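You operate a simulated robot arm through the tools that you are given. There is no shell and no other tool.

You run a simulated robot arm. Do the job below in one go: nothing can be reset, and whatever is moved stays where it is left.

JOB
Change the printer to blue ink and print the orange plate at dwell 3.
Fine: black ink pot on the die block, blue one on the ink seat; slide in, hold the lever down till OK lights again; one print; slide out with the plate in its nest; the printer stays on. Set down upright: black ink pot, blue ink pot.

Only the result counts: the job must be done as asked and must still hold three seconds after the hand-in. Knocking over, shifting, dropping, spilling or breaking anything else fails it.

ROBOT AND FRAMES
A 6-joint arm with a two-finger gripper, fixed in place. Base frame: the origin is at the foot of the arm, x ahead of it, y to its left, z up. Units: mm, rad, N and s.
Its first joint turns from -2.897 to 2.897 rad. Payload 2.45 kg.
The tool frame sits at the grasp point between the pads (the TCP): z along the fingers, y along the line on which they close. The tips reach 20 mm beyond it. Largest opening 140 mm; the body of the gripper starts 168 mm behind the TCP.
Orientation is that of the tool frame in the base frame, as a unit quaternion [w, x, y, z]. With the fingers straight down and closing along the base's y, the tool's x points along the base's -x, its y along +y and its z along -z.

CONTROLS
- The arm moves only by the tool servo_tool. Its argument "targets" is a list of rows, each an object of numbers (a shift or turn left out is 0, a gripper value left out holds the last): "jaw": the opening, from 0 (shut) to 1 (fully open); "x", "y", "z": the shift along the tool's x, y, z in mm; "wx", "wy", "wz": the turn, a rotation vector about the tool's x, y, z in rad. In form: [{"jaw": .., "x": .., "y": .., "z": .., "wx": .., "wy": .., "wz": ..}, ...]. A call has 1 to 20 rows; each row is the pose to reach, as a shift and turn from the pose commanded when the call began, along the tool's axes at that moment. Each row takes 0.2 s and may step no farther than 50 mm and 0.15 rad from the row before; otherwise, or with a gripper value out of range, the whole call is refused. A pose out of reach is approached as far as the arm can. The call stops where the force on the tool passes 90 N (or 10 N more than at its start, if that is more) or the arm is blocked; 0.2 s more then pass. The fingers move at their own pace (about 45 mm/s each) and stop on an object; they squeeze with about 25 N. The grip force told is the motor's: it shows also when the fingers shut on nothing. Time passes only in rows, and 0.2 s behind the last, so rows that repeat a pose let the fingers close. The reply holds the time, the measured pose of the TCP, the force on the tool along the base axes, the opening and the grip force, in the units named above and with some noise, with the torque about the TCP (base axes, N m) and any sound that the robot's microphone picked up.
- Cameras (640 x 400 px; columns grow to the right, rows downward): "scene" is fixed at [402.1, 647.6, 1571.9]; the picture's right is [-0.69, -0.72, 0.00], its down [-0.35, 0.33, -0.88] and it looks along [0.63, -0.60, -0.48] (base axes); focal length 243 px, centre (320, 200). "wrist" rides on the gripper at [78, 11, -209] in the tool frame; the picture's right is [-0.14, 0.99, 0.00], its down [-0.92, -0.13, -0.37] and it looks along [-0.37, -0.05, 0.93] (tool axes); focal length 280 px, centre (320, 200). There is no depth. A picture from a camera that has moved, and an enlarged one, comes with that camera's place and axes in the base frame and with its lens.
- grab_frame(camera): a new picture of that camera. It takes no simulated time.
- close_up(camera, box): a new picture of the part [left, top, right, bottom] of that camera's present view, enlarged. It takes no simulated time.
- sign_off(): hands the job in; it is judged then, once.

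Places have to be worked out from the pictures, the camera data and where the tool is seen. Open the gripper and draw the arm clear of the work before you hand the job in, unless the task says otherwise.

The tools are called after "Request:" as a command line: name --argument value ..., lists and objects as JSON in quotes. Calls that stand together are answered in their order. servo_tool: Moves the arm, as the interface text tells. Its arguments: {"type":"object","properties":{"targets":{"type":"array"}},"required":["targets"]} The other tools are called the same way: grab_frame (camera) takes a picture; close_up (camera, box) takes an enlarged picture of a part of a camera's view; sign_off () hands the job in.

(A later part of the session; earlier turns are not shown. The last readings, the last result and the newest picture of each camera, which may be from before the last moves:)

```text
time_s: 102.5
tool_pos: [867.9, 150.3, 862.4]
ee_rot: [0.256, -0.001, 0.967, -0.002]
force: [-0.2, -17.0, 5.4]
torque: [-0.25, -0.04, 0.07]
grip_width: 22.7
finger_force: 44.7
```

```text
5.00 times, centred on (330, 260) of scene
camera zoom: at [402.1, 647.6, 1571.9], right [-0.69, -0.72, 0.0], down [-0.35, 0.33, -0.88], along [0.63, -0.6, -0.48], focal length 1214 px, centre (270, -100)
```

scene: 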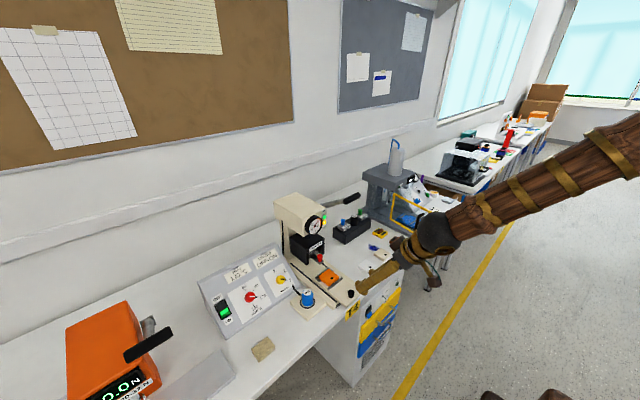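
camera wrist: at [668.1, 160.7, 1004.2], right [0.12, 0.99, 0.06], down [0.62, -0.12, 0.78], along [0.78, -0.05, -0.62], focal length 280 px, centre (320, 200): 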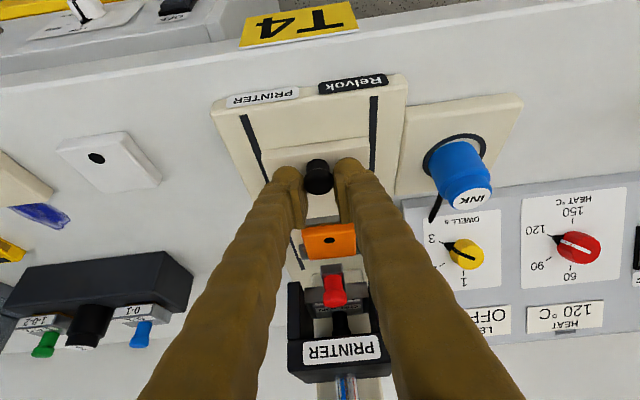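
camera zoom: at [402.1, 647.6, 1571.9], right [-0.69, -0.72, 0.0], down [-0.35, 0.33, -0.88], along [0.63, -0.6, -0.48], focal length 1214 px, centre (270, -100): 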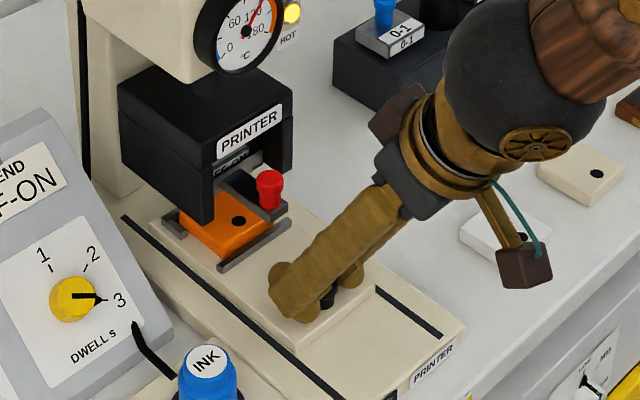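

Still moving freely at 104 mm. I take back some of the y shift and push 15 mm more.

Request:
servo_tool --targets '[{"x": -2, "y": -0.5, "z": 1.15}, {"x": -6.5, "y": -0.6, "z": 3.74}, {"x": -10.8, "y": -0.5, "z": 6.23}, {"x": -13.0, "y": -0.5, "z": 7.48}, {"x": -13.0, "y": -0.5, "z": 7.48}]'

Request:
close_up --camera "scene" --box '[290, 220, 370, 300]'

Request:
grab_frame --camera "wrist"

```text
time_s: 103.7
tool_pos: [883.4, 150.2, 863.7]
ee_rot: [0.258, -0.001, 0.966, -0.002]
force: [-0.4, -29.9, 5.4]
torque: [-0.38, 0.02, 0.04]
grip_width: 22.6
finger_force: 44.8
```

```text
5.00 times, centred on (330, 260) of scene
camera zoom: at [402.1, 647.6, 1571.9], right [-0.69, -0.72, 0.0], down [-0.35, 0.33, -0.88], along [0.63, -0.6, -0.48], focal length 1214 px, centre (270, -100)
```

zoom: 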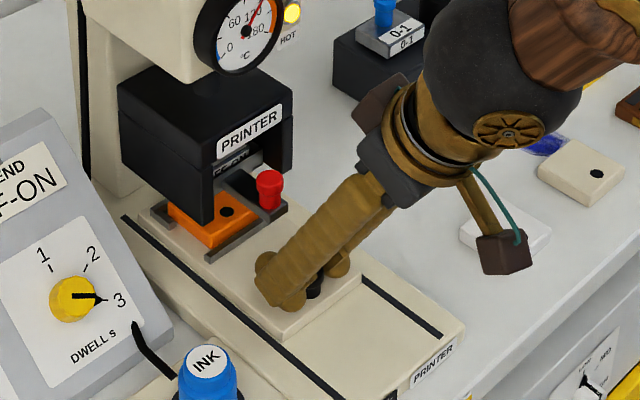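

```text
taken
camera wrist: at [712.9, 161.0, 1004.3], right [0.12, 0.99, 0.06], down [0.62, -0.12, 0.78], along [0.78, -0.05, -0.62], focal length 280 px, centre (320, 200)
```

wrist: 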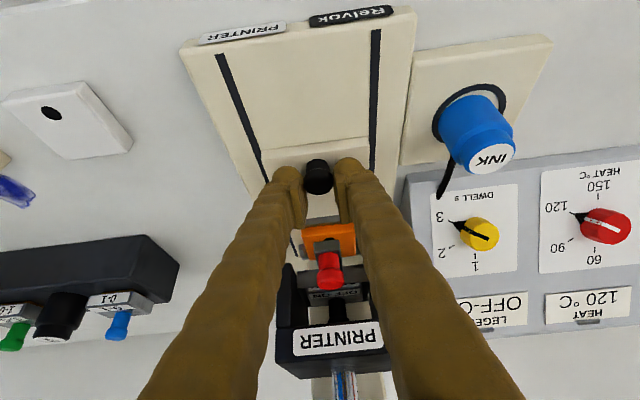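

I relieve the sideways load by 1.1 mm and continue with 10 mm in small steps.

Request:
servo_tool --targets '[{"y": -1.1}, {"x": -2.6, "y": -1.1, "z": 1.5}, {"x": -5.2, "y": -1.1, "z": 3.0}, {"x": -8.67, "y": -1.1, "z": 4.99}, {"x": -8.67, "y": -1.1, "z": 4.99}]'

Request:
close_up --camera "scene" --box '[290, 220, 370, 300]'

```text
time_s: 104.9
tool_pos: [893.6, 150.4, 862.2]
ee_rot: [0.257, -0.001, 0.966, -0.002]
force: [-10.4, 2.7, -11.7]
torque: [0.04, 0.16, 0.0]
grip_width: 21.9
finger_force: 44.9
```

```text
5.00 times, centred on (330, 260) of scene
camera zoom: at [402.1, 647.6, 1571.9], right [-0.69, -0.72, 0.0], down [-0.35, 0.33, -0.88], along [0.63, -0.6, -0.48], focal length 1214 px, centre (270, -100)
```

zoom: 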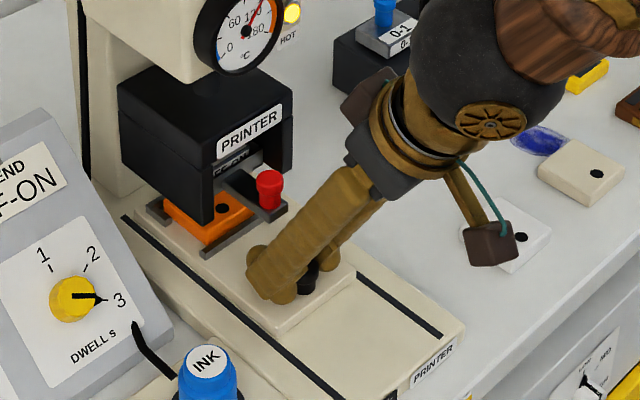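

A resisting force appears and the slide moved less than the tool, so it seems to be at its stop. I push 4 mm more to confirm it is fully in.

Request:
servo_tool --targets '[{"x": -1.73, "z": 1.0}, {"x": -3.46, "z": 2.0}, {"x": -3.46, "z": 2.0}]'

Request:
close_up --camera "scene" --box '[290, 220, 370, 300]'

Request:
close_up --camera "wrist" --box '[260, 120, 400, 320]'

```text
time_s: 105.7
tool_pos: [899.0, 151.0, 861.9]
ee_rot: [0.256, -0.001, 0.967, -0.002]
force: [-18.5, 15.6, -1.0]
torque: [0.22, 0.36, -0.13]
grip_width: 20.6
finger_force: 45.0
```

```text
5.00 times, centred on (330, 260) of scene
camera zoom: at [402.1, 647.6, 1571.9], right [-0.69, -0.72, 0.0], down [-0.35, 0.33, -0.88], along [0.63, -0.6, -0.48], focal length 1214 px, centre (270, -100)
```

zoom: 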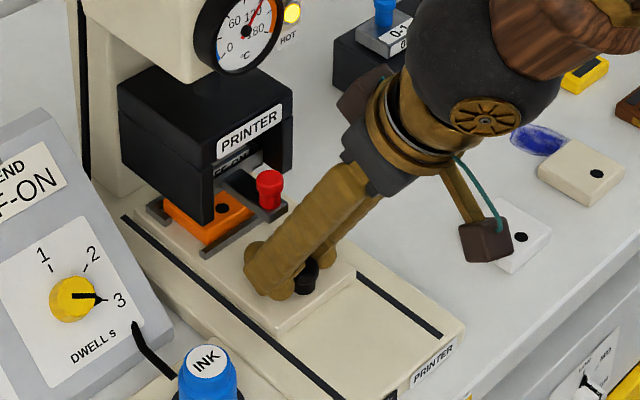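

```text
2.00 times, centred on (330, 220) of wrist
camera zoom: at [727.0, 160.7, 1004.3], right [0.12, 0.99, 0.06], down [0.62, -0.12, 0.78], along [0.78, -0.05, -0.62], focal length 561 px, centre (300, 160)
```

zoom: 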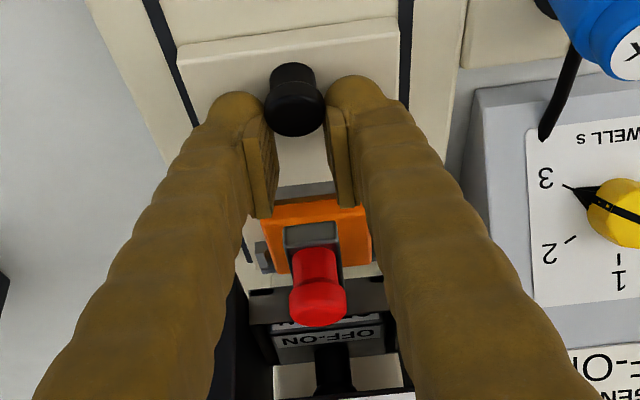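

The slide did not move further while the pads slipped with 18 N, so it is fully in at its stop. I open the jaws and back out towards -x, then up and away.

Request:
servo_tool --targets '[{"jaw": 0.36}, {}, {}, {}]'

Request:
servo_tool --targets '[{"x": 8.67, "z": -4.99}, {"x": 21.7, "z": -12.5}, {"x": 21.7, "z": -32}, {"x": 21.7, "z": -65}, {"x": 21.7, "z": -105}, {"x": 21.7, "z": -150}, {"x": 21.7, "z": -195}]'

Request:
grab_frame --camera "wrist"

Request:
close_up --camera "scene" --box '[270, 180, 370, 300]'

```text
time_s: 106.7
tool_pos: [897.5, 149.0, 863.2]
ee_rot: [0.257, -0.001, 0.967, -0.002]
force: [-0.4, -0.5, -0.8]
torque: [-0.02, 0.02, 0.01]
grip_width: 50.2
finger_force: 0.0
```

```text
time_s: 108.3
tool_pos: [782.2, 150.9, 1020.3]
ee_rot: [0.257, -0.002, 0.966, -0.002]
force: [0.5, -0.2, 0.6]
torque: [0.0, 0.0, 0.05]
grip_width: 50.6
finger_force: 0.1
```

```text
taken
camera wrist: at [611.2, 161.0, 1162.4], right [0.12, 0.99, 0.06], down [0.62, -0.12, 0.78], along [0.78, -0.05, -0.63], focal length 280 px, centre (320, 200)
```

wrist: 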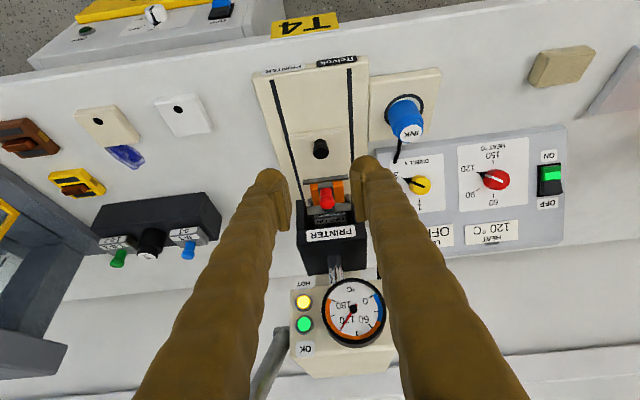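

```text
3.33 times, centred on (320, 240) of scene
camera zoom: at [402.1, 647.6, 1571.9], right [-0.69, -0.72, 0.0], down [-0.35, 0.33, -0.88], along [0.63, -0.6, -0.48], focal length 810 px, centre (320, 67)
```

zoom: 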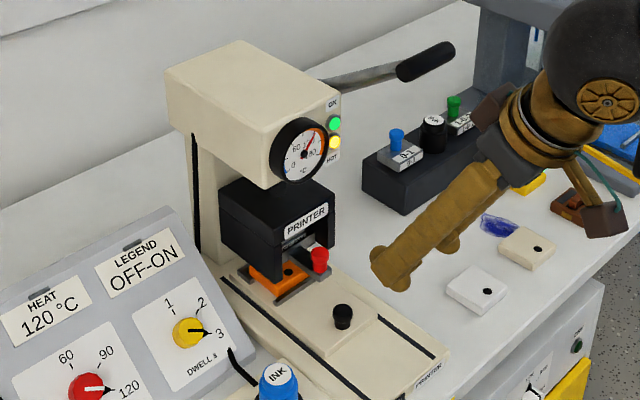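

The slide is in and the green OK is lit. I look closely at the plate under the ram and at the lever before pressing it.

Request:
close_up --camera "wrist" --box '[260, 120, 400, 260]'

Request:
close_up --camera "scene" --box '[285, 230, 345, 290]'

Request:
close_up --camera "wrist" --box '[230, 260, 410, 400]'

```text
2.86 times, centred on (330, 190) of wrist
camera zoom: at [611.2, 161.0, 1162.4], right [0.12, 0.99, 0.06], down [0.62, -0.12, 0.78], along [0.78, -0.05, -0.63], focal length 801 px, centre (291, 229)
```

zoom: 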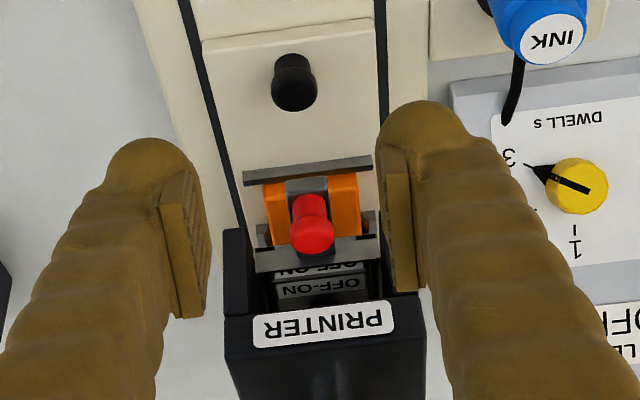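

```text
6.67 times, centred on (315, 260) of scene
camera zoom: at [402.1, 647.6, 1571.9], right [-0.69, -0.72, 0.0], down [-0.35, 0.33, -0.88], along [0.63, -0.6, -0.48], focal length 1619 px, centre (353, -200)
```

zoom: 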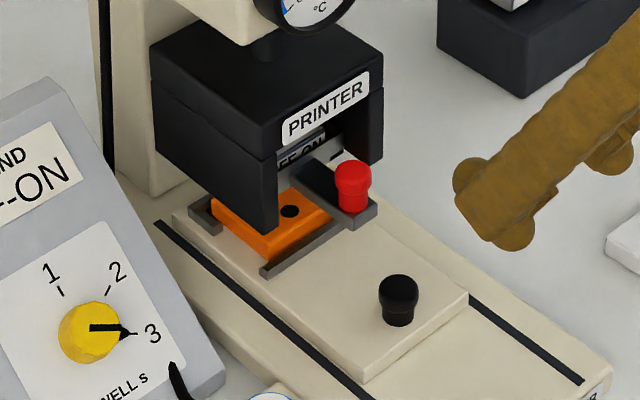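

```text
2.86 times, centred on (320, 330) of wrist
camera zoom: at [611.2, 161.0, 1162.4], right [0.12, 0.99, 0.06], down [0.62, -0.12, 0.78], along [0.78, -0.05, -0.63], focal length 801 px, centre (320, -171)
```

zoom: 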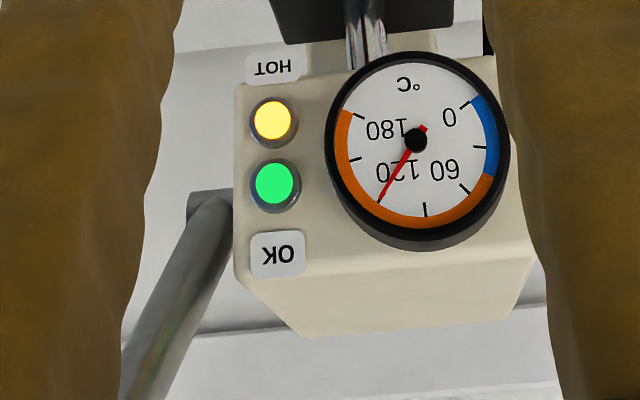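

The plate's front bar is at about x 956, so the plate lies right under the die. Now I withdraw up and back, straighten the tool, and take a close look at the lever from above.

Request:
servo_tool --targets '[{"x": -8, "z": -42}, {"x": -16, "z": -84}, {"x": -24, "z": -126}, {"x": -32, "z": -168}, {"x": -39, "z": -205}, {"x": -45.3, "z": -239.2}, {"x": -45.3, "z": -239.2, "wy": 0.13}, {"x": -45.3, "z": -239.2, "wy": 0.26}, {"x": -45.3, "z": -239.2, "wy": 0.39}, {"x": -45.3, "z": -239.2, "wy": 0.522}, {"x": -45.3, "z": -239.2, "wy": 0.522}]'

Request:
grab_frame --camera "wrist"

```text
time_s: 110.7
tool_pos: [701.5, 150.3, 1251.6]
ee_rot: [-0.002, -0.001, 1.0, -0.002]
force: [-0.3, 0.1, -0.7]
torque: [0.02, 0.04, 0.04]
grip_width: 50.5
finger_force: 0.2
```

```text
taken
camera wrist: at [625.3, 161.9, 1459.7], right [0.14, 0.99, 0.0], down [0.92, -0.13, 0.37], along [0.36, -0.05, -0.93], focal length 280 px, centre (320, 200)
```

wrist: 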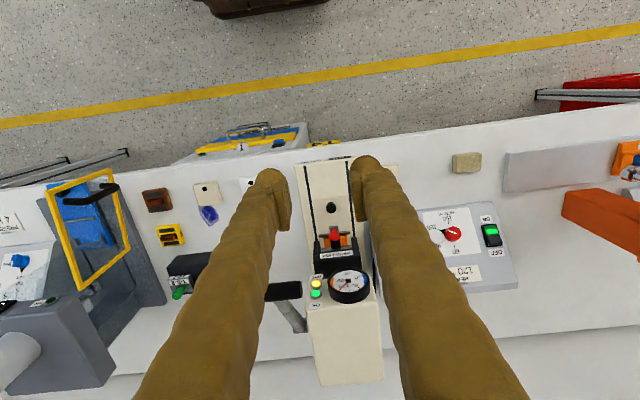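

I move over behind the lever at a safe height to measure its grip precisely.

Request:
servo_tool --targets '[{"x": -19, "y": -27, "z": -26}, {"x": -38, "y": -54, "z": -52}, {"x": -58, "y": -81, "z": -78}, {"x": -58, "y": -81, "z": -78}]'

Request:
close_up --camera "wrist" --box '[250, 150, 410, 270]'

Request:
close_up --camera "scene" --box '[270, 180, 370, 245]'

```text
time_s: 111.7
tool_pos: [760.6, 71.9, 1327.3]
ee_rot: [0.0, 0.0, 1.0, -0.002]
force: [-0.2, -0.1, -1.0]
torque: [0.0, -0.02, 0.03]
grip_width: 50.5
finger_force: 0.1
```

```text
3.33 times, centred on (330, 210) of wrist
camera zoom: at [683.3, 82.5, 1536.2], right [0.14, 0.99, 0.0], down [0.92, -0.13, 0.37], along [0.36, -0.05, -0.93], focal length 935 px, centre (287, 167)
```

zoom: 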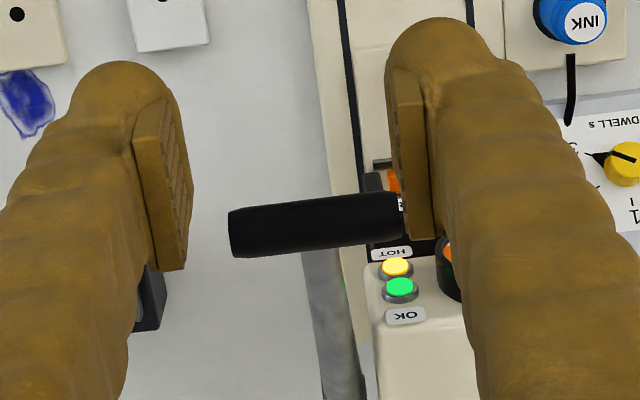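

```text
6.15 times, centred on (320, 212) of scene
camera zoom: at [402.1, 647.6, 1571.9], right [-0.69, -0.72, 0.0], down [-0.35, 0.33, -0.88], along [0.63, -0.6, -0.48], focal length 1494 px, centre (320, 123)
```

zoom: 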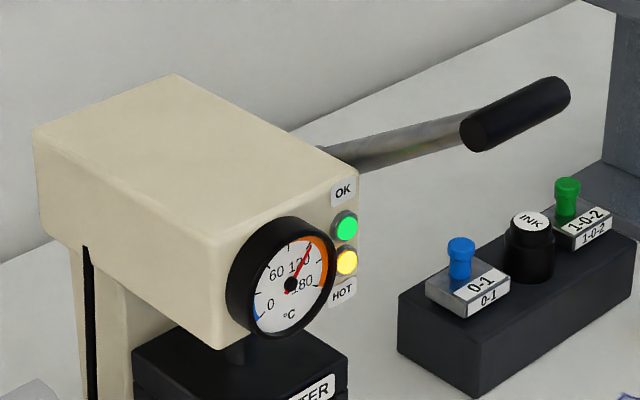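

The grip bar spans y 34–107 at about x 854, z 1177, about 21 mm thick, well in front of the head. I close the fingers and position them about 30 mm above the bar.

Request:
servo_tool --targets '[{"jaw": 0.0, "x": -30, "y": -5}, {"x": -60, "y": -10}, {"x": -87.4, "y": -15}, {"x": -87.4, "y": -15, "z": 40}, {"x": -87.4, "y": -15, "z": 75}, {"x": -87.4, "y": -15, "z": 85}, {"x": -87.4, "y": -15, "z": 85}]'

Request:
grab_frame --camera "wrist"

Request:
close_up --camera "scene" --box '[270, 160, 390, 245]'

```text
time_s: 113.3
tool_pos: [845.4, 54.9, 1244.0]
ee_rot: [0.0, 0.0, 1.0, -0.002]
force: [-0.8, 0.2, -0.5]
torque: [-0.03, 0.0, 0.03]
grip_width: 0.1
finger_force: 25.3
```

```text
taken
camera wrist: at [769.3, 66.1, 1451.3], right [0.14, 0.99, 0.0], down [0.92, -0.13, 0.37], along [0.36, -0.05, -0.93], focal length 280 px, centre (320, 200)
```

wrist: 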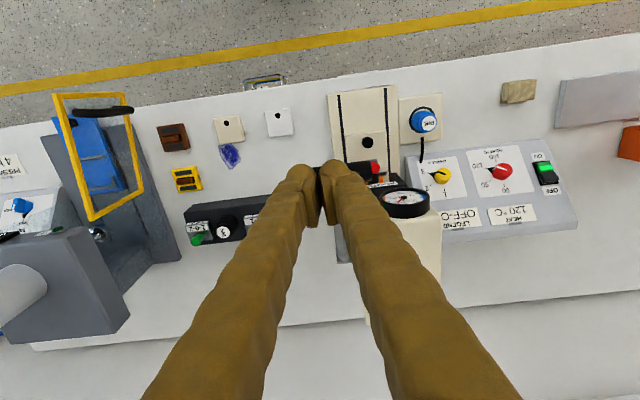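

```text
4.71 times, centred on (330, 202) of scene
camera zoom: at [402.1, 647.6, 1571.9], right [-0.69, -0.72, 0.0], down [-0.35, 0.33, -0.88], along [0.63, -0.6, -0.48], focal length 1143 px, centre (273, 188)
```

zoom: 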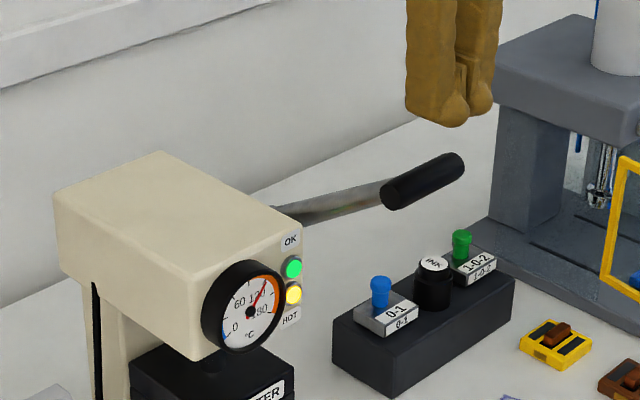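

The closed tips are above the bar's -y half. I lower in steps until touching the bar.

Request:
servo_tool --targets '[{"x": -2, "z": 15}, {"x": -2, "z": 28}, {"x": -2, "z": 34}, {"x": -2, "z": 40}, {"x": -2, "z": 40}]'

Request:
close_up --camera "scene" --box '[270, 170, 390, 245]'

```text
time_s: 114.5
tool_pos: [848.9, 56.0, 1202.8]
ee_rot: [-0.001, 0.0, 1.0, -0.002]
force: [0.9, 0.1, 0.5]
torque: [0.0, 0.0, 0.02]
grip_width: 0.0
finger_force: 24.9
```

```text
5.33 times, centred on (330, 208) of scene
camera zoom: at [402.1, 647.6, 1571.9], right [-0.69, -0.72, 0.0], down [-0.35, 0.33, -0.88], along [0.63, -0.6, -0.48], focal length 1295 px, centre (267, 160)
```

zoom: 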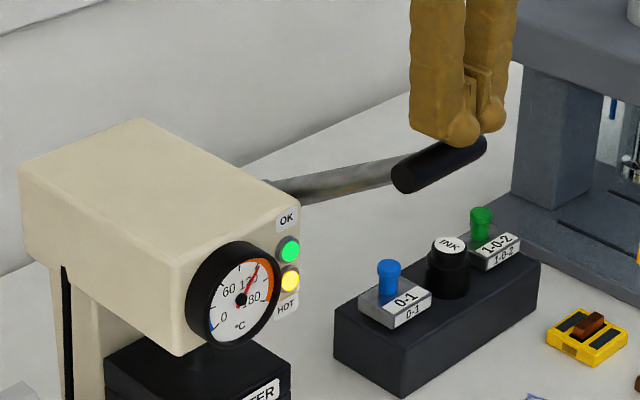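

The tips are just touching the bar. I press down 25 mm following the lever's arc and read the force.

Request:
servo_tool --targets '[{"x": 2.5, "z": 5}, {"x": 5, "z": 10}, {"x": 7, "z": 15}, {"x": 9, "z": 20}, {"x": 10.7, "z": 25}]'

Request:
close_up --camera "scene" --box '[270, 170, 390, 245]'

```text
time_s: 115.7
tool_pos: [840.1, 55.6, 1178.5]
ee_rot: [-0.001, -0.001, 1.0, -0.003]
force: [0.3, 0.5, 1.1]
torque: [0.01, 0.02, -0.04]
grip_width: 0.0
finger_force: 25.4
```

```text
5.33 times, centred on (330, 208) of scene
camera zoom: at [402.1, 647.6, 1571.9], right [-0.69, -0.72, 0.0], down [-0.35, 0.33, -0.88], along [0.63, -0.6, -0.48], focal length 1295 px, centre (267, 160)
```

zoom: 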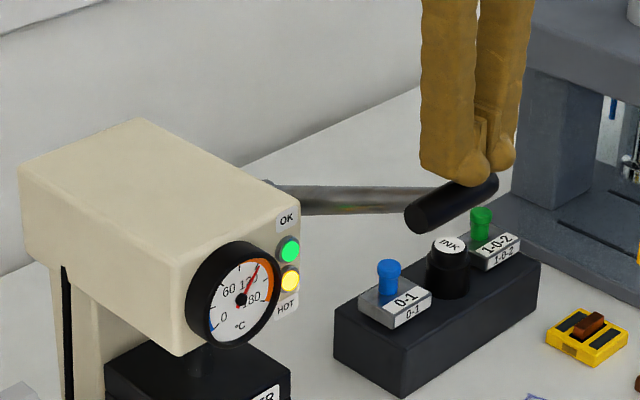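

The lever swings down easily with the tool. I continue another 30 mm along the arc.

Request:
servo_tool --targets '[{"x": 2, "z": 6}, {"x": 3.8, "z": 12}, {"x": 5.2, "z": 18}, {"x": 6.5, "z": 24}, {"x": 7.4, "z": 30}]'

Request:
close_up --camera "scene" --box '[270, 170, 390, 275]'

```text
time_s: 116.9
tool_pos: [832.5, 53.8, 1147.3]
ee_rot: [-0.001, 0.0, 1.0, -0.002]
force: [0.4, 0.0, 1.0]
torque: [-0.02, -0.04, 0.04]
grip_width: 0.2
finger_force: 24.3
```

```text
3.81 times, centred on (330, 222) of scene
camera zoom: at [402.1, 647.6, 1571.9], right [-0.69, -0.72, 0.0], down [-0.35, 0.33, -0.88], along [0.63, -0.6, -0.48], focal length 925 px, centre (282, 114)
```

zoom: 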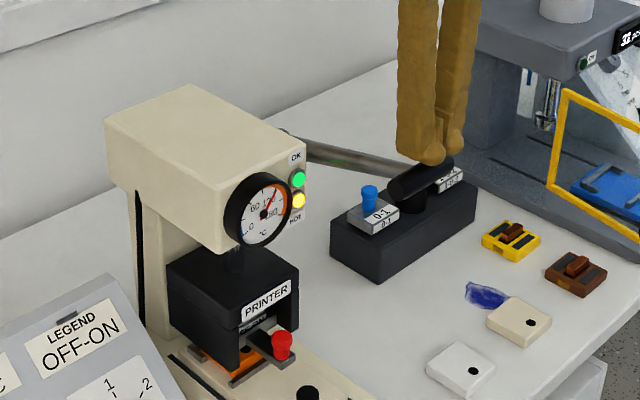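

The ram is coming down with the lever and OK is still green. I continue 30 mm more.

Request:
servo_tool --targets '[{"x": 0.7, "z": 6}, {"x": 1.2, "z": 12}, {"x": 1.5, "z": 18}, {"x": 1.5, "z": 24}, {"x": 1.3, "z": 30}]'

Request:
close_up --camera "scene" --box '[270, 170, 390, 275]'

```text
time_s: 118.1
tool_pos: [829.9, 54.5, 1119.5]
ee_rot: [-0.001, 0.0, 1.0, -0.002]
force: [0.7, -0.2, 0.6]
torque: [-0.02, 0.02, -0.02]
grip_width: 0.1
finger_force: 25.2
```

```text
3.81 times, centred on (330, 222) of scene
camera zoom: at [402.1, 647.6, 1571.9], right [-0.69, -0.72, 0.0], down [-0.35, 0.33, -0.88], along [0.63, -0.6, -0.48], focal length 925 px, centre (282, 114)
```

zoom: 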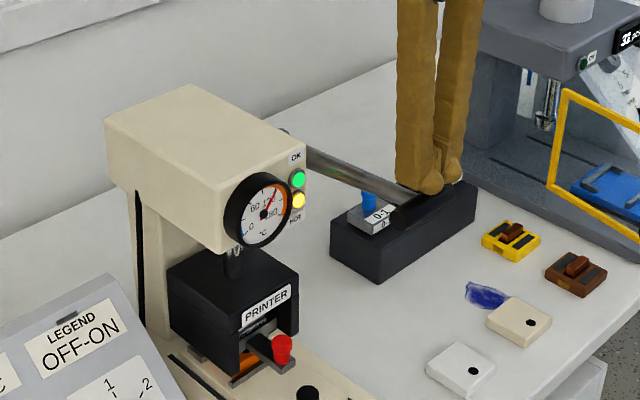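

Ram nearly at the plate, OK still green. I continue 20 mm in smaller steps.

Request:
servo_tool --targets '[{"x": -0.3, "z": 5}, {"x": -0.8, "z": 10}, {"x": -1.4, "z": 15}, {"x": -2.2, "z": 20}]'

Request:
close_up --camera "scene" --box '[270, 170, 390, 275]'

```text
time_s: 119.1
tool_pos: [832.3, 53.5, 1099.6]
ee_rot: [-0.001, -0.001, 1.0, -0.002]
force: [-0.2, 1.1, 1.7]
torque: [-0.02, -0.01, -0.02]
grip_width: 0.3
finger_force: 24.9
```

```text
3.81 times, centred on (330, 222) of scene
camera zoom: at [402.1, 647.6, 1571.9], right [-0.69, -0.72, 0.0], down [-0.35, 0.33, -0.88], along [0.63, -0.6, -0.48], focal length 925 px, centre (282, 114)
```

zoom: 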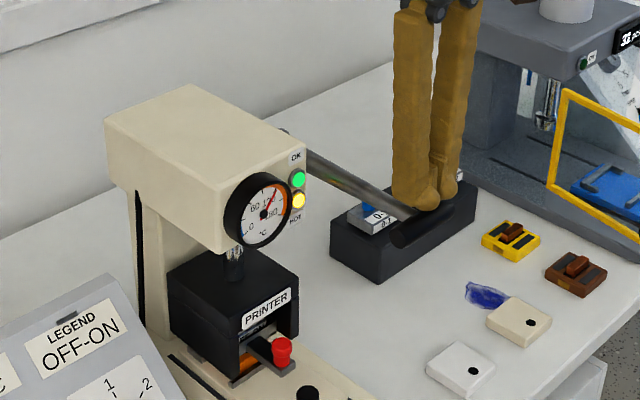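

Still free with about 1–2 N. I continue another 20 mm in smaller steps.

Request:
servo_tool --targets '[{"x": -0.9, "z": 5}, {"x": -1.9, "z": 10}, {"x": -3.2, "z": 15}, {"x": -4.6, "z": 20}]'

Request:
close_up --camera "scene" --box '[270, 170, 390, 275]'

```text
time_s: 120.1
tool_pos: [838.5, 54.1, 1080.6]
ee_rot: [-0.001, 0.0, 1.0, -0.002]
force: [0.2, -1.3, 1.5]
torque: [0.01, 0.07, 0.04]
grip_width: 0.1
finger_force: 24.8
```

```text
3.81 times, centred on (330, 222) of scene
camera zoom: at [402.1, 647.6, 1571.9], right [-0.69, -0.72, 0.0], down [-0.35, 0.33, -0.88], along [0.63, -0.6, -0.48], focal length 925 px, centre (282, 114)
```

zoom: 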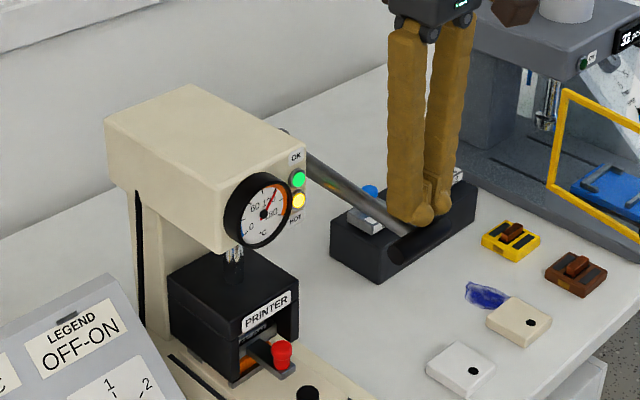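

Still no stop. I zoom on the ram and then continue in 3 mm steps.

Request:
servo_tool --targets '[{"x": -1.0, "z": 3}, {"x": -2.0, "z": 6}, {"x": -3.1, "z": 9}, {"x": -4.2, "z": 12}]'

Request:
close_up --camera "scene" --box '[270, 190, 370, 290]'

```text
time_s: 121.1
tool_pos: [840.5, 54.6, 1067.7]
ee_rot: [-0.001, 0.0, 1.0, -0.003]
force: [-0.3, -1.3, 1.6]
torque: [0.01, -0.02, 0.01]
grip_width: 0.0
finger_force: 25.3
```

```text
4.00 times, centred on (320, 240) of scene
camera zoom: at [402.1, 647.6, 1571.9], right [-0.69, -0.72, 0.0], down [-0.35, 0.33, -0.88], along [0.63, -0.6, -0.48], focal length 971 px, centre (320, 40)
```

zoom: 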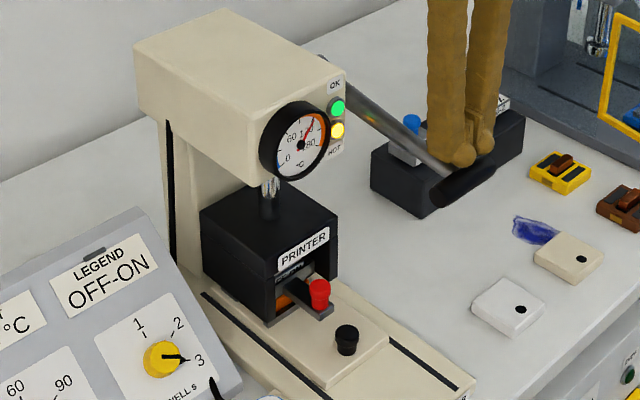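

The ram has come further down; OK is still lit. I continue in 3 mm steps.

Request:
servo_tool --targets '[{"x": -1.3, "z": 3}, {"x": -2.6, "z": 6}, {"x": -3.9, "z": 9}, {"x": -5.3, "z": 12}]'

Request:
close_up --camera "scene" --box '[270, 190, 370, 290]'

```text
time_s: 122.1
tool_pos: [845.3, 53.9, 1054.7]
ee_rot: [-0.001, 0.0, 1.0, -0.002]
force: [-1.3, -0.7, 1.6]
torque: [-0.01, -0.03, 0.01]
grip_width: 0.1
finger_force: 24.9
```

```text
4.00 times, centred on (320, 240) of scene
camera zoom: at [402.1, 647.6, 1571.9], right [-0.69, -0.72, 0.0], down [-0.35, 0.33, -0.88], along [0.63, -0.6, -0.48], focal length 971 px, centre (320, 40)
```

zoom: 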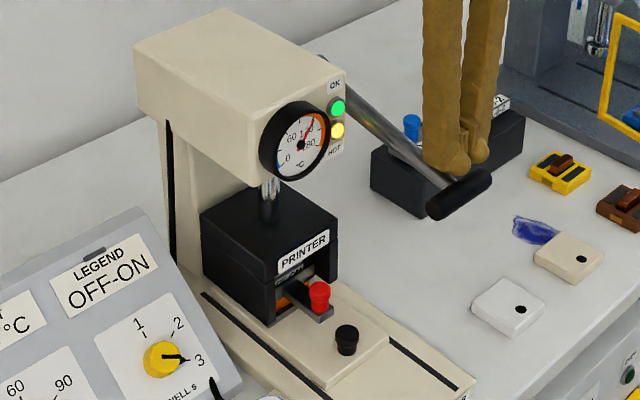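

The bar sits at about (823, 71, 1021) now, so my arc drifted and the tips bear on the rod instead of the grip. I lift slightly, move back over the grip at x 823, and set down on it again.

Request:
servo_tool --targets '[{"z": -6}, {"x": 8, "z": -12}, {"x": 16, "z": -12}, {"x": 22, "z": -12}, {"x": 22, "z": -8}, {"x": 22, "z": -8}]'

Request:
close_up --camera "scene" --box '[300, 190, 380, 260]'

```text
time_s: 123.5
tool_pos: [823.3, 54.1, 1063.5]
ee_rot: [0.0, 0.0, 1.0, -0.002]
force: [0.3, 0.6, 2.0]
torque: [0.03, 0.05, 0.01]
grip_width: 0.0
finger_force: 25.0
```

```text
5.71 times, centred on (340, 225) of scene
camera zoom: at [402.1, 647.6, 1571.9], right [-0.69, -0.72, 0.0], down [-0.35, 0.33, -0.88], along [0.63, -0.6, -0.48], focal length 1388 px, centre (206, 57)
```

zoom: 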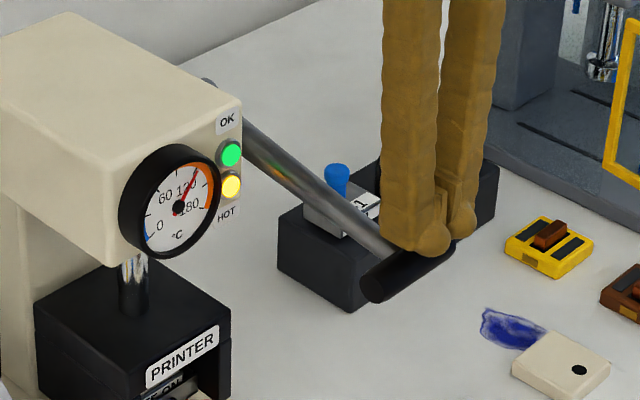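

The tips are on the grip again. I continue pressing down 15 mm in small steps.

Request:
servo_tool --targets '[{"x": -0.6, "z": 4}, {"x": -1.3, "z": 8}, {"x": -2.1, "z": 12}, {"x": -2.8, "z": 15}]'

Request:
close_up --camera "scene" --box '[280, 190, 380, 290]'

```text
time_s: 124.5
tool_pos: [827.0, 53.3, 1047.6]
ee_rot: [-0.001, 0.0, 1.0, -0.002]
force: [0.7, 0.0, 1.3]
torque: [0.03, 0.0, -0.01]
grip_width: 0.0
finger_force: 25.2
```

```text
4.00 times, centred on (330, 240) of scene
camera zoom: at [402.1, 647.6, 1571.9], right [-0.69, -0.72, 0.0], down [-0.35, 0.33, -0.88], along [0.63, -0.6, -0.48], focal length 971 px, centre (280, 40)
```

zoom: 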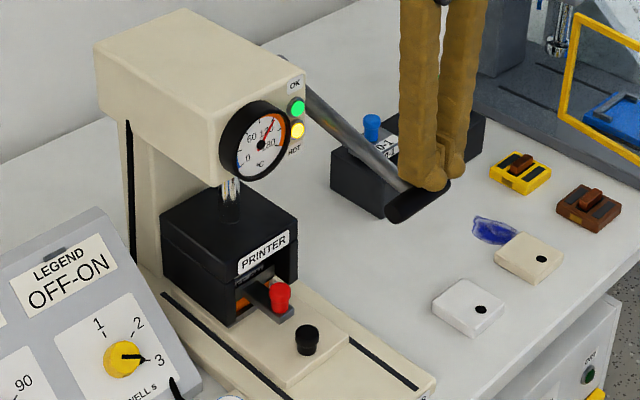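

OK is still lit, light resistance. I continue another 15 mm.

Request:
servo_tool --targets '[{"x": -0.9, "z": 4}, {"x": -1.9, "z": 8}, {"x": -3.1, "z": 12}, {"x": -4.0, "z": 15}]'

Request:
close_up --camera "scene" --box '[280, 190, 380, 290]'

```text
time_s: 125.6
tool_pos: [831.2, 53.6, 1039.5]
ee_rot: [0.003, 0.0, 1.0, -0.003]
force: [-6.3, -1.3, 31.0]
torque: [0.15, 0.19, 0.02]
grip_width: 5.9
finger_force: 29.2
stopped in row 4: the force on the tool passed its limit at 97 N (the readings are from after the stop); the commanded pose is now the measured one
```

```text
4.00 times, centred on (330, 240) of scene
camera zoom: at [402.1, 647.6, 1571.9], right [-0.69, -0.72, 0.0], down [-0.35, 0.33, -0.88], along [0.63, -0.6, -0.48], focal length 971 px, centre (280, 40)
```

zoom: 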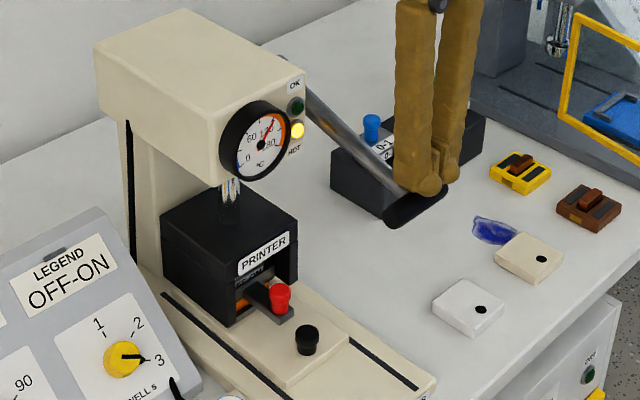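

The stop is reached with 31 N holding and the OK light has gone out, so the dwell is running. I hold still and then check the light.

Request:
servo_tool --targets '[{}, {}, {}, {}, {}, {}, {}, {}]'

Request:
close_up --camera "scene" --box '[280, 190, 380, 290]'

```text
time_s: 127.4
tool_pos: [830.9, 54.8, 1039.6]
ee_rot: [0.003, 0.0, 1.0, -0.002]
force: [16.2, -0.7, 67.4]
torque: [0.42, -0.13, -0.07]
grip_width: 6.0
finger_force: 29.8
```

```text
4.00 times, centred on (330, 240) of scene
camera zoom: at [402.1, 647.6, 1571.9], right [-0.69, -0.72, 0.0], down [-0.35, 0.33, -0.88], along [0.63, -0.6, -0.48], focal length 971 px, centre (280, 40)
```

zoom: 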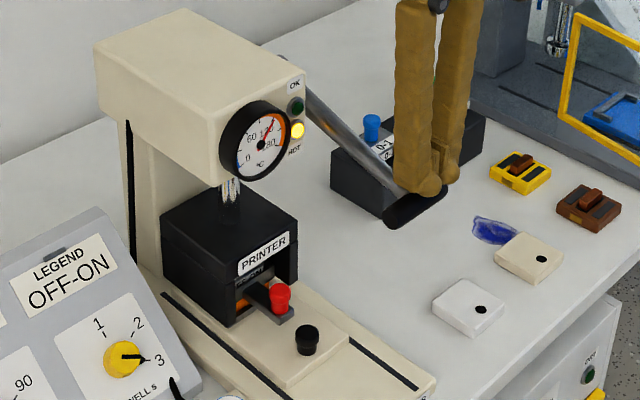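

Still dark after about 2 s, with the lever pressed firmly at 67 N. I keep holding in short calls.

Request:
servo_tool --targets '[{}, {}]'

Request:
close_up --camera "scene" --box '[305, 195, 345, 230]'

```text
time_s: 128.0
tool_pos: [830.6, 54.5, 1039.1]
ee_rot: [0.002, 0.0, 1.0, -0.002]
force: [16.1, -0.6, 68.5]
torque: [0.42, -0.12, -0.06]
grip_width: 5.8
finger_force: 29.4
```

```text
11.43 times, centred on (325, 212) of scene
camera zoom: at [402.1, 647.6, 1571.9], right [-0.69, -0.72, 0.0], down [-0.35, 0.33, -0.88], along [0.63, -0.6, -0.48], focal length 2775 px, centre (263, 57)
```

zoom: 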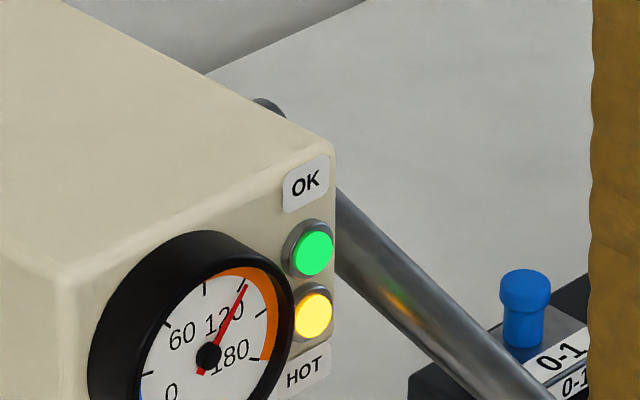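

OK is lit again, so the print is done. I let the lever up slowly and see whether it follows.

Request:
servo_tool --targets '[{"x": 1, "z": -4}, {"x": 2, "z": -8}, {"x": 3.5, "z": -14}, {"x": 5, "z": -20}, {"x": 6.5, "z": -28}]'

Request:
close_up --camera "scene" --box '[280, 180, 380, 290]'

```text
time_s: 129.2
tool_pos: [823.5, 55.2, 1065.2]
ee_rot: [0.001, -0.001, 1.0, -0.002]
force: [-0.4, -0.8, 1.4]
torque: [0.0, 0.02, 0.01]
grip_width: 0.0
finger_force: 29.4
```

```text
3.64 times, centred on (330, 235) of scene
camera zoom: at [402.1, 647.6, 1571.9], right [-0.69, -0.72, 0.0], down [-0.35, 0.33, -0.88], along [0.63, -0.6, -0.48], focal length 883 px, centre (284, 73)
```

zoom: 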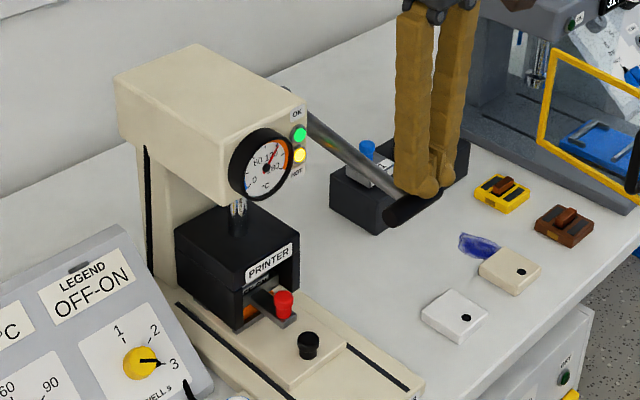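

The lever follows up under its own spring. I guide it all the way up along its arc and then leave it.

Request:
servo_tool --targets '[{"x": 3, "z": -12}, {"x": 4, "z": -26}, {"x": 4, "z": -40}, {"x": 2.5, "z": -54}, {"x": 0, "z": -68}, {"x": -3, "z": -82}, {"x": -7.5, "z": -96}, {"x": -13, "z": -110}, {"x": -20, "z": -124}, {"x": -27, "z": -138}, {"x": -27, "z": -155}, {"x": -27, "z": -185}, {"x": -27, "z": -225}]'

Request:
close_up --camera "scene" --box '[280, 170, 380, 290]'

Request:
grab_frame --camera "scene"

```text
time_s: 132.0
tool_pos: [850.9, 54.6, 1289.7]
ee_rot: [0.0, 0.0, 1.0, -0.001]
force: [0.6, 0.5, 0.6]
torque: [0.01, 0.03, 0.0]
grip_width: 0.0
finger_force: 29.8
```

```text
3.33 times, centred on (330, 230) of scene
camera zoom: at [402.1, 647.6, 1571.9], right [-0.69, -0.72, 0.0], down [-0.35, 0.33, -0.88], along [0.63, -0.6, -0.48], focal length 810 px, centre (287, 100)
```

zoom: 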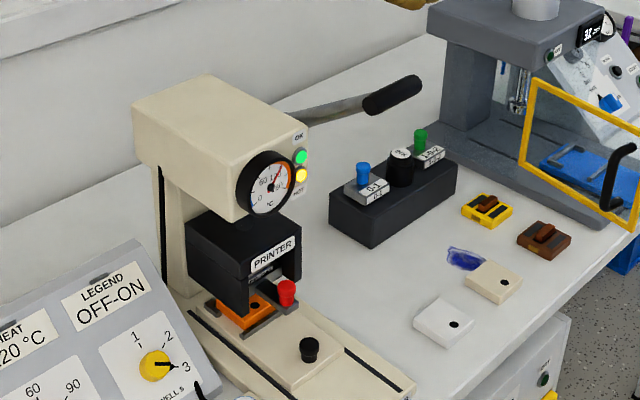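

```text
taken
```

scene: 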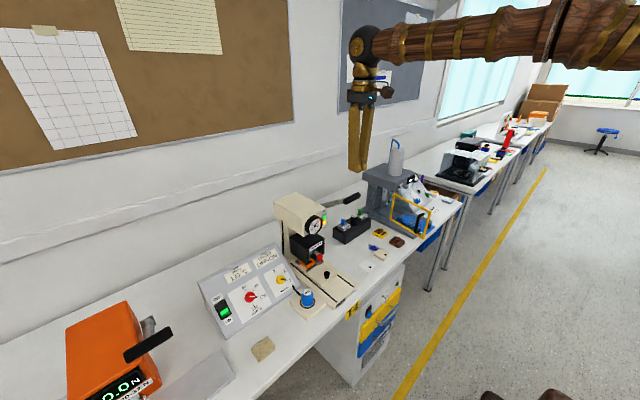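

The print is done: lever up, OK lit, ram raised. Now I open the jaws and go back in front of the slide, tilting the tool 30° again.

Request:
servo_tool --targets '[{"jaw": 0.36, "x": 38, "y": 24, "z": 9}, {"x": 76, "y": 48, "z": 18}, {"x": 114, "y": 72, "z": 26}, {"x": 151, "y": 95.4, "z": 35}, {"x": 151, "y": 95.4, "z": 35, "wy": -0.13}, {"x": 151, "y": 95.4, "z": 35, "wy": -0.26}, {"x": 151, "y": 95.4, "z": 35, "wy": -0.39}, {"x": 151, "y": 95.4, "z": 35, "wy": -0.52}, {"x": 151, "y": 95.4, "z": 35, "wy": -0.52}]'

Request:
servo_tool --targets '[{"x": 8, "z": 42}, {"x": 16, "z": 84}, {"x": 24, "z": 126}, {"x": 32, "z": 168}, {"x": 39, "z": 205}, {"x": 45.3, "z": 239.2}, {"x": 45.3, "z": 285}, {"x": 45.3, "z": 330}, {"x": 45.3, "z": 345}, {"x": 45.3, "z": 345}]'

Request:
grab_frame --camera "wrist"

Request:
close_up --camera "wrist" --box '[250, 110, 390, 230]'

Request:
close_up --camera "scene" --box '[285, 220, 365, 300]'

```text
time_s: 134.0
tool_pos: [698.4, 149.8, 1256.1]
ee_rot: [0.259, -0.001, 0.966, -0.002]
force: [0.7, -0.9, 0.7]
torque: [-0.01, 0.0, -0.03]
grip_width: 50.6
finger_force: 0.2
```

```text
time_s: 136.2
tool_pos: [833.7, 150.8, 933.5]
ee_rot: [0.258, -0.001, 0.966, -0.002]
force: [0.4, 1.1, 0.5]
torque: [-0.05, -0.03, 0.01]
grip_width: 50.5
finger_force: 0.0
```

```text
taken
camera wrist: at [662.3, 160.5, 1074.0], right [0.12, 0.99, 0.06], down [0.61, -0.12, 0.78], along [0.78, -0.05, -0.62], focal length 280 px, centre (320, 200)
```

wrist: 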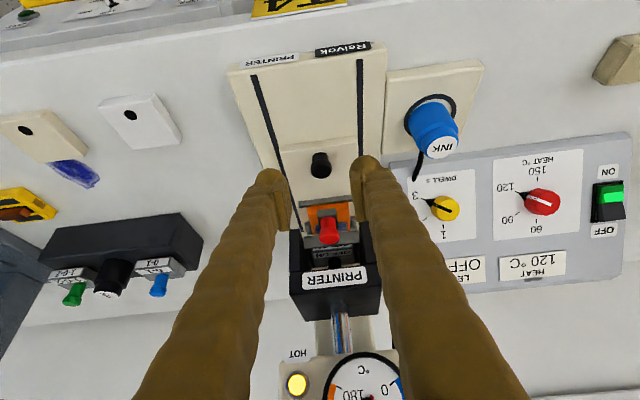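

```text
3.33 times, centred on (320, 170) of wrist
camera zoom: at [662.3, 160.5, 1074.0], right [0.12, 0.99, 0.06], down [0.61, -0.12, 0.78], along [0.78, -0.05, -0.62], focal length 935 px, centre (320, 300)
```

zoom: 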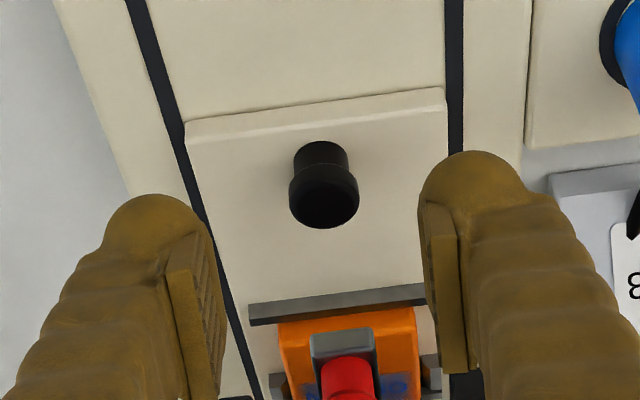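

```text
5.00 times, centred on (325, 260) of scene
camera zoom: at [402.1, 647.6, 1571.9], right [-0.69, -0.72, 0.0], down [-0.35, 0.33, -0.88], along [0.63, -0.6, -0.48], focal length 1214 px, centre (295, -100)
```

zoom: 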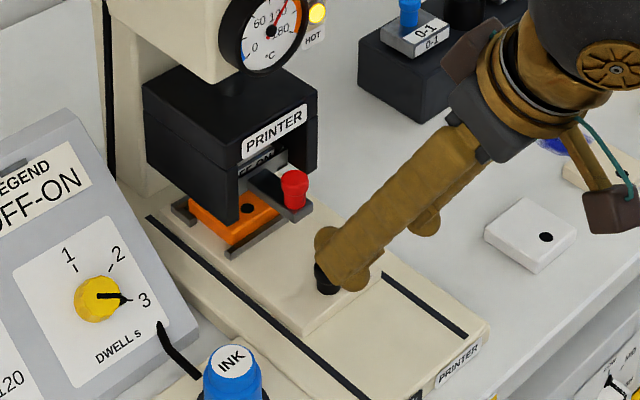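

Blue print marks are visible on the orange plate. The knob is at about (889, 150), so I straddle it and lower to the grip height.

Request:
servo_tool --targets '[{"y": 0.4, "z": 35}, {"y": 0.4, "z": 62}, {"x": -6, "y": 0.4, "z": 75}, {"x": -12.5, "y": 0.4, "z": 85}, {"x": -12.5, "y": 0.4, "z": 85}]'

Request:
close_up --camera "wrist" --box '[250, 110, 390, 230]'

Request:
close_up --camera "scene" --box '[285, 220, 365, 300]'

```text
time_s: 137.4
tool_pos: [887.3, 149.9, 865.7]
ee_rot: [0.258, -0.001, 0.966, -0.002]
force: [-0.4, 0.3, -0.1]
torque: [-0.02, -0.04, 0.01]
grip_width: 50.3
finger_force: 0.2
```

```text
3.33 times, centred on (320, 170) of wrist
camera zoom: at [715.5, 160.1, 1008.0], right [0.12, 0.99, 0.06], down [0.61, -0.12, 0.78], along [0.78, -0.05, -0.62], focal length 935 px, centre (320, 300)
```

zoom: 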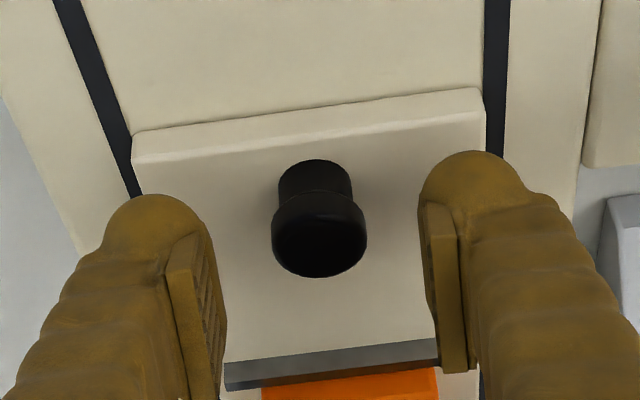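

```text
5.00 times, centred on (325, 260) of scene
camera zoom: at [402.1, 647.6, 1571.9], right [-0.69, -0.72, 0.0], down [-0.35, 0.33, -0.88], along [0.63, -0.6, -0.48], focal length 1214 px, centre (295, -100)
```

zoom: 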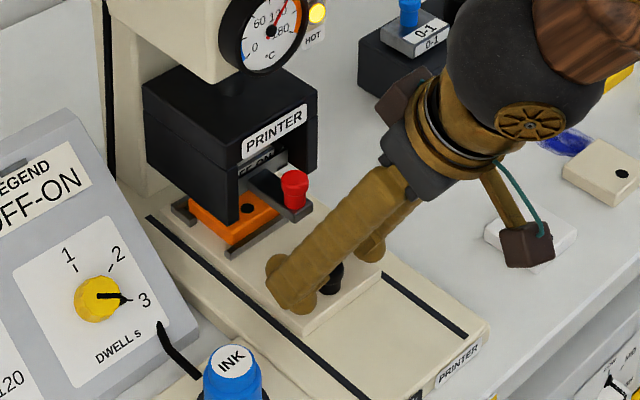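

Aligned like the first time. I lower 3 mm, shift 1 mm in y, and close on the knob.

Request:
servo_tool --targets '[{"x": 0.8, "y": 1.0, "z": 1.3}, {"x": 1.5, "y": 1.0, "z": 2.6}, {"x": 1.5, "y": 1.0, "z": 2.6}]'

Request:
servo_tool --targets '[{"jaw": 0.0}, {}, {}, {}]'

Request:
close_up --camera "wrist" --box '[250, 110, 390, 230]'

```text
time_s: 138.2
tool_pos: [886.6, 149.3, 863.6]
ee_rot: [0.258, 0.0, 0.966, -0.002]
force: [0.1, -0.2, -0.4]
torque: [-0.02, -0.01, 0.03]
grip_width: 50.1
finger_force: 0.0
```

```text
time_s: 139.2
tool_pos: [885.6, 149.5, 863.1]
ee_rot: [0.258, 0.0, 0.966, -0.003]
force: [-0.2, 0.8, -0.3]
torque: [0.03, -0.01, 0.02]
grip_width: 22.5
finger_force: 45.2
```

```text
3.33 times, centred on (320, 170) of wrist
camera zoom: at [715.5, 160.8, 1004.7], right [0.12, 0.99, 0.06], down [0.61, -0.12, 0.78], along [0.78, -0.05, -0.62], focal length 935 px, centre (320, 300)
```

zoom: 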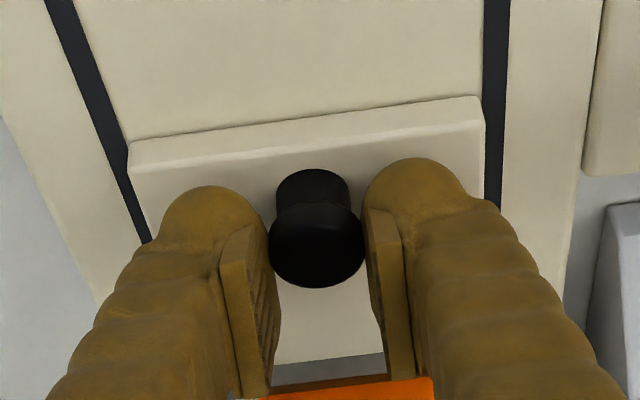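

Gripped cleanly with no side load. I pull the slide out 50 mm along -x and check.

Request:
servo_tool --targets '[{"x": 8.67, "z": -4.99}, {"x": 17.34, "z": -9.97}, {"x": 26.0, "z": -14.96}, {"x": 34.67, "z": -19.94}, {"x": 43.3, "z": -24.9}, {"x": 43.3, "z": -24.9}]'

Request:
close_up --camera "scene" --box '[285, 220, 365, 310]'

```text
time_s: 140.6
tool_pos: [837.5, 149.9, 864.2]
ee_rot: [0.258, -0.002, 0.966, -0.002]
force: [-1.5, -24.4, 18.9]
torque: [-0.28, -0.08, 0.0]
grip_width: 22.5
finger_force: 45.3
```

```text
4.44 times, centred on (325, 265) of scene
camera zoom: at [402.1, 647.6, 1571.9], right [-0.69, -0.72, 0.0], down [-0.35, 0.33, -0.88], along [0.63, -0.6, -0.48], focal length 1079 px, centre (298, -89)
```

zoom: 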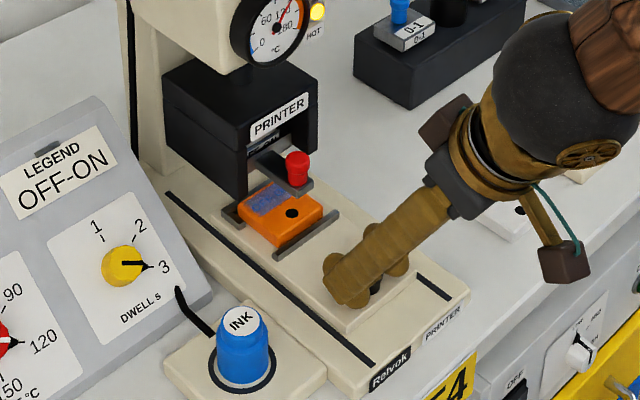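

The plate came out with its print and sits in the nest. I relieve the small side load and pull another 50 mm.

Request:
servo_tool --targets '[{"x": -0.3, "y": -0.9, "z": -0.5}, {"x": 8.4, "y": -0.9, "z": -5.5}, {"x": 17.0, "y": -0.9, "z": -10.5}, {"x": 25.7, "y": -0.9, "z": -15.5}, {"x": 34.4, "y": -0.9, "z": -20.4}, {"x": 43.0, "y": -0.9, "z": -25.4}, {"x": 43.0, "y": -0.9, "z": -25.4}]'

Request:
close_up --camera "scene" --box '[285, 220, 365, 310]'

```text
time_s: 142.2
tool_pos: [785.4, 149.7, 864.0]
ee_rot: [0.259, -0.002, 0.966, -0.001]
force: [-0.4, 50.0, 4.4]
torque: [0.58, -0.04, -0.02]
grip_width: 22.7
finger_force: 45.1
```

```text
4.44 times, centred on (325, 265) of scene
camera zoom: at [402.1, 647.6, 1571.9], right [-0.69, -0.72, 0.0], down [-0.35, 0.33, -0.88], along [0.63, -0.6, -0.48], focal length 1079 px, centre (298, -89)
```

zoom: 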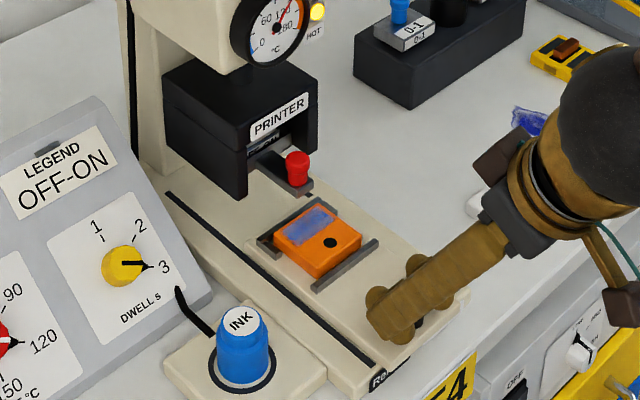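

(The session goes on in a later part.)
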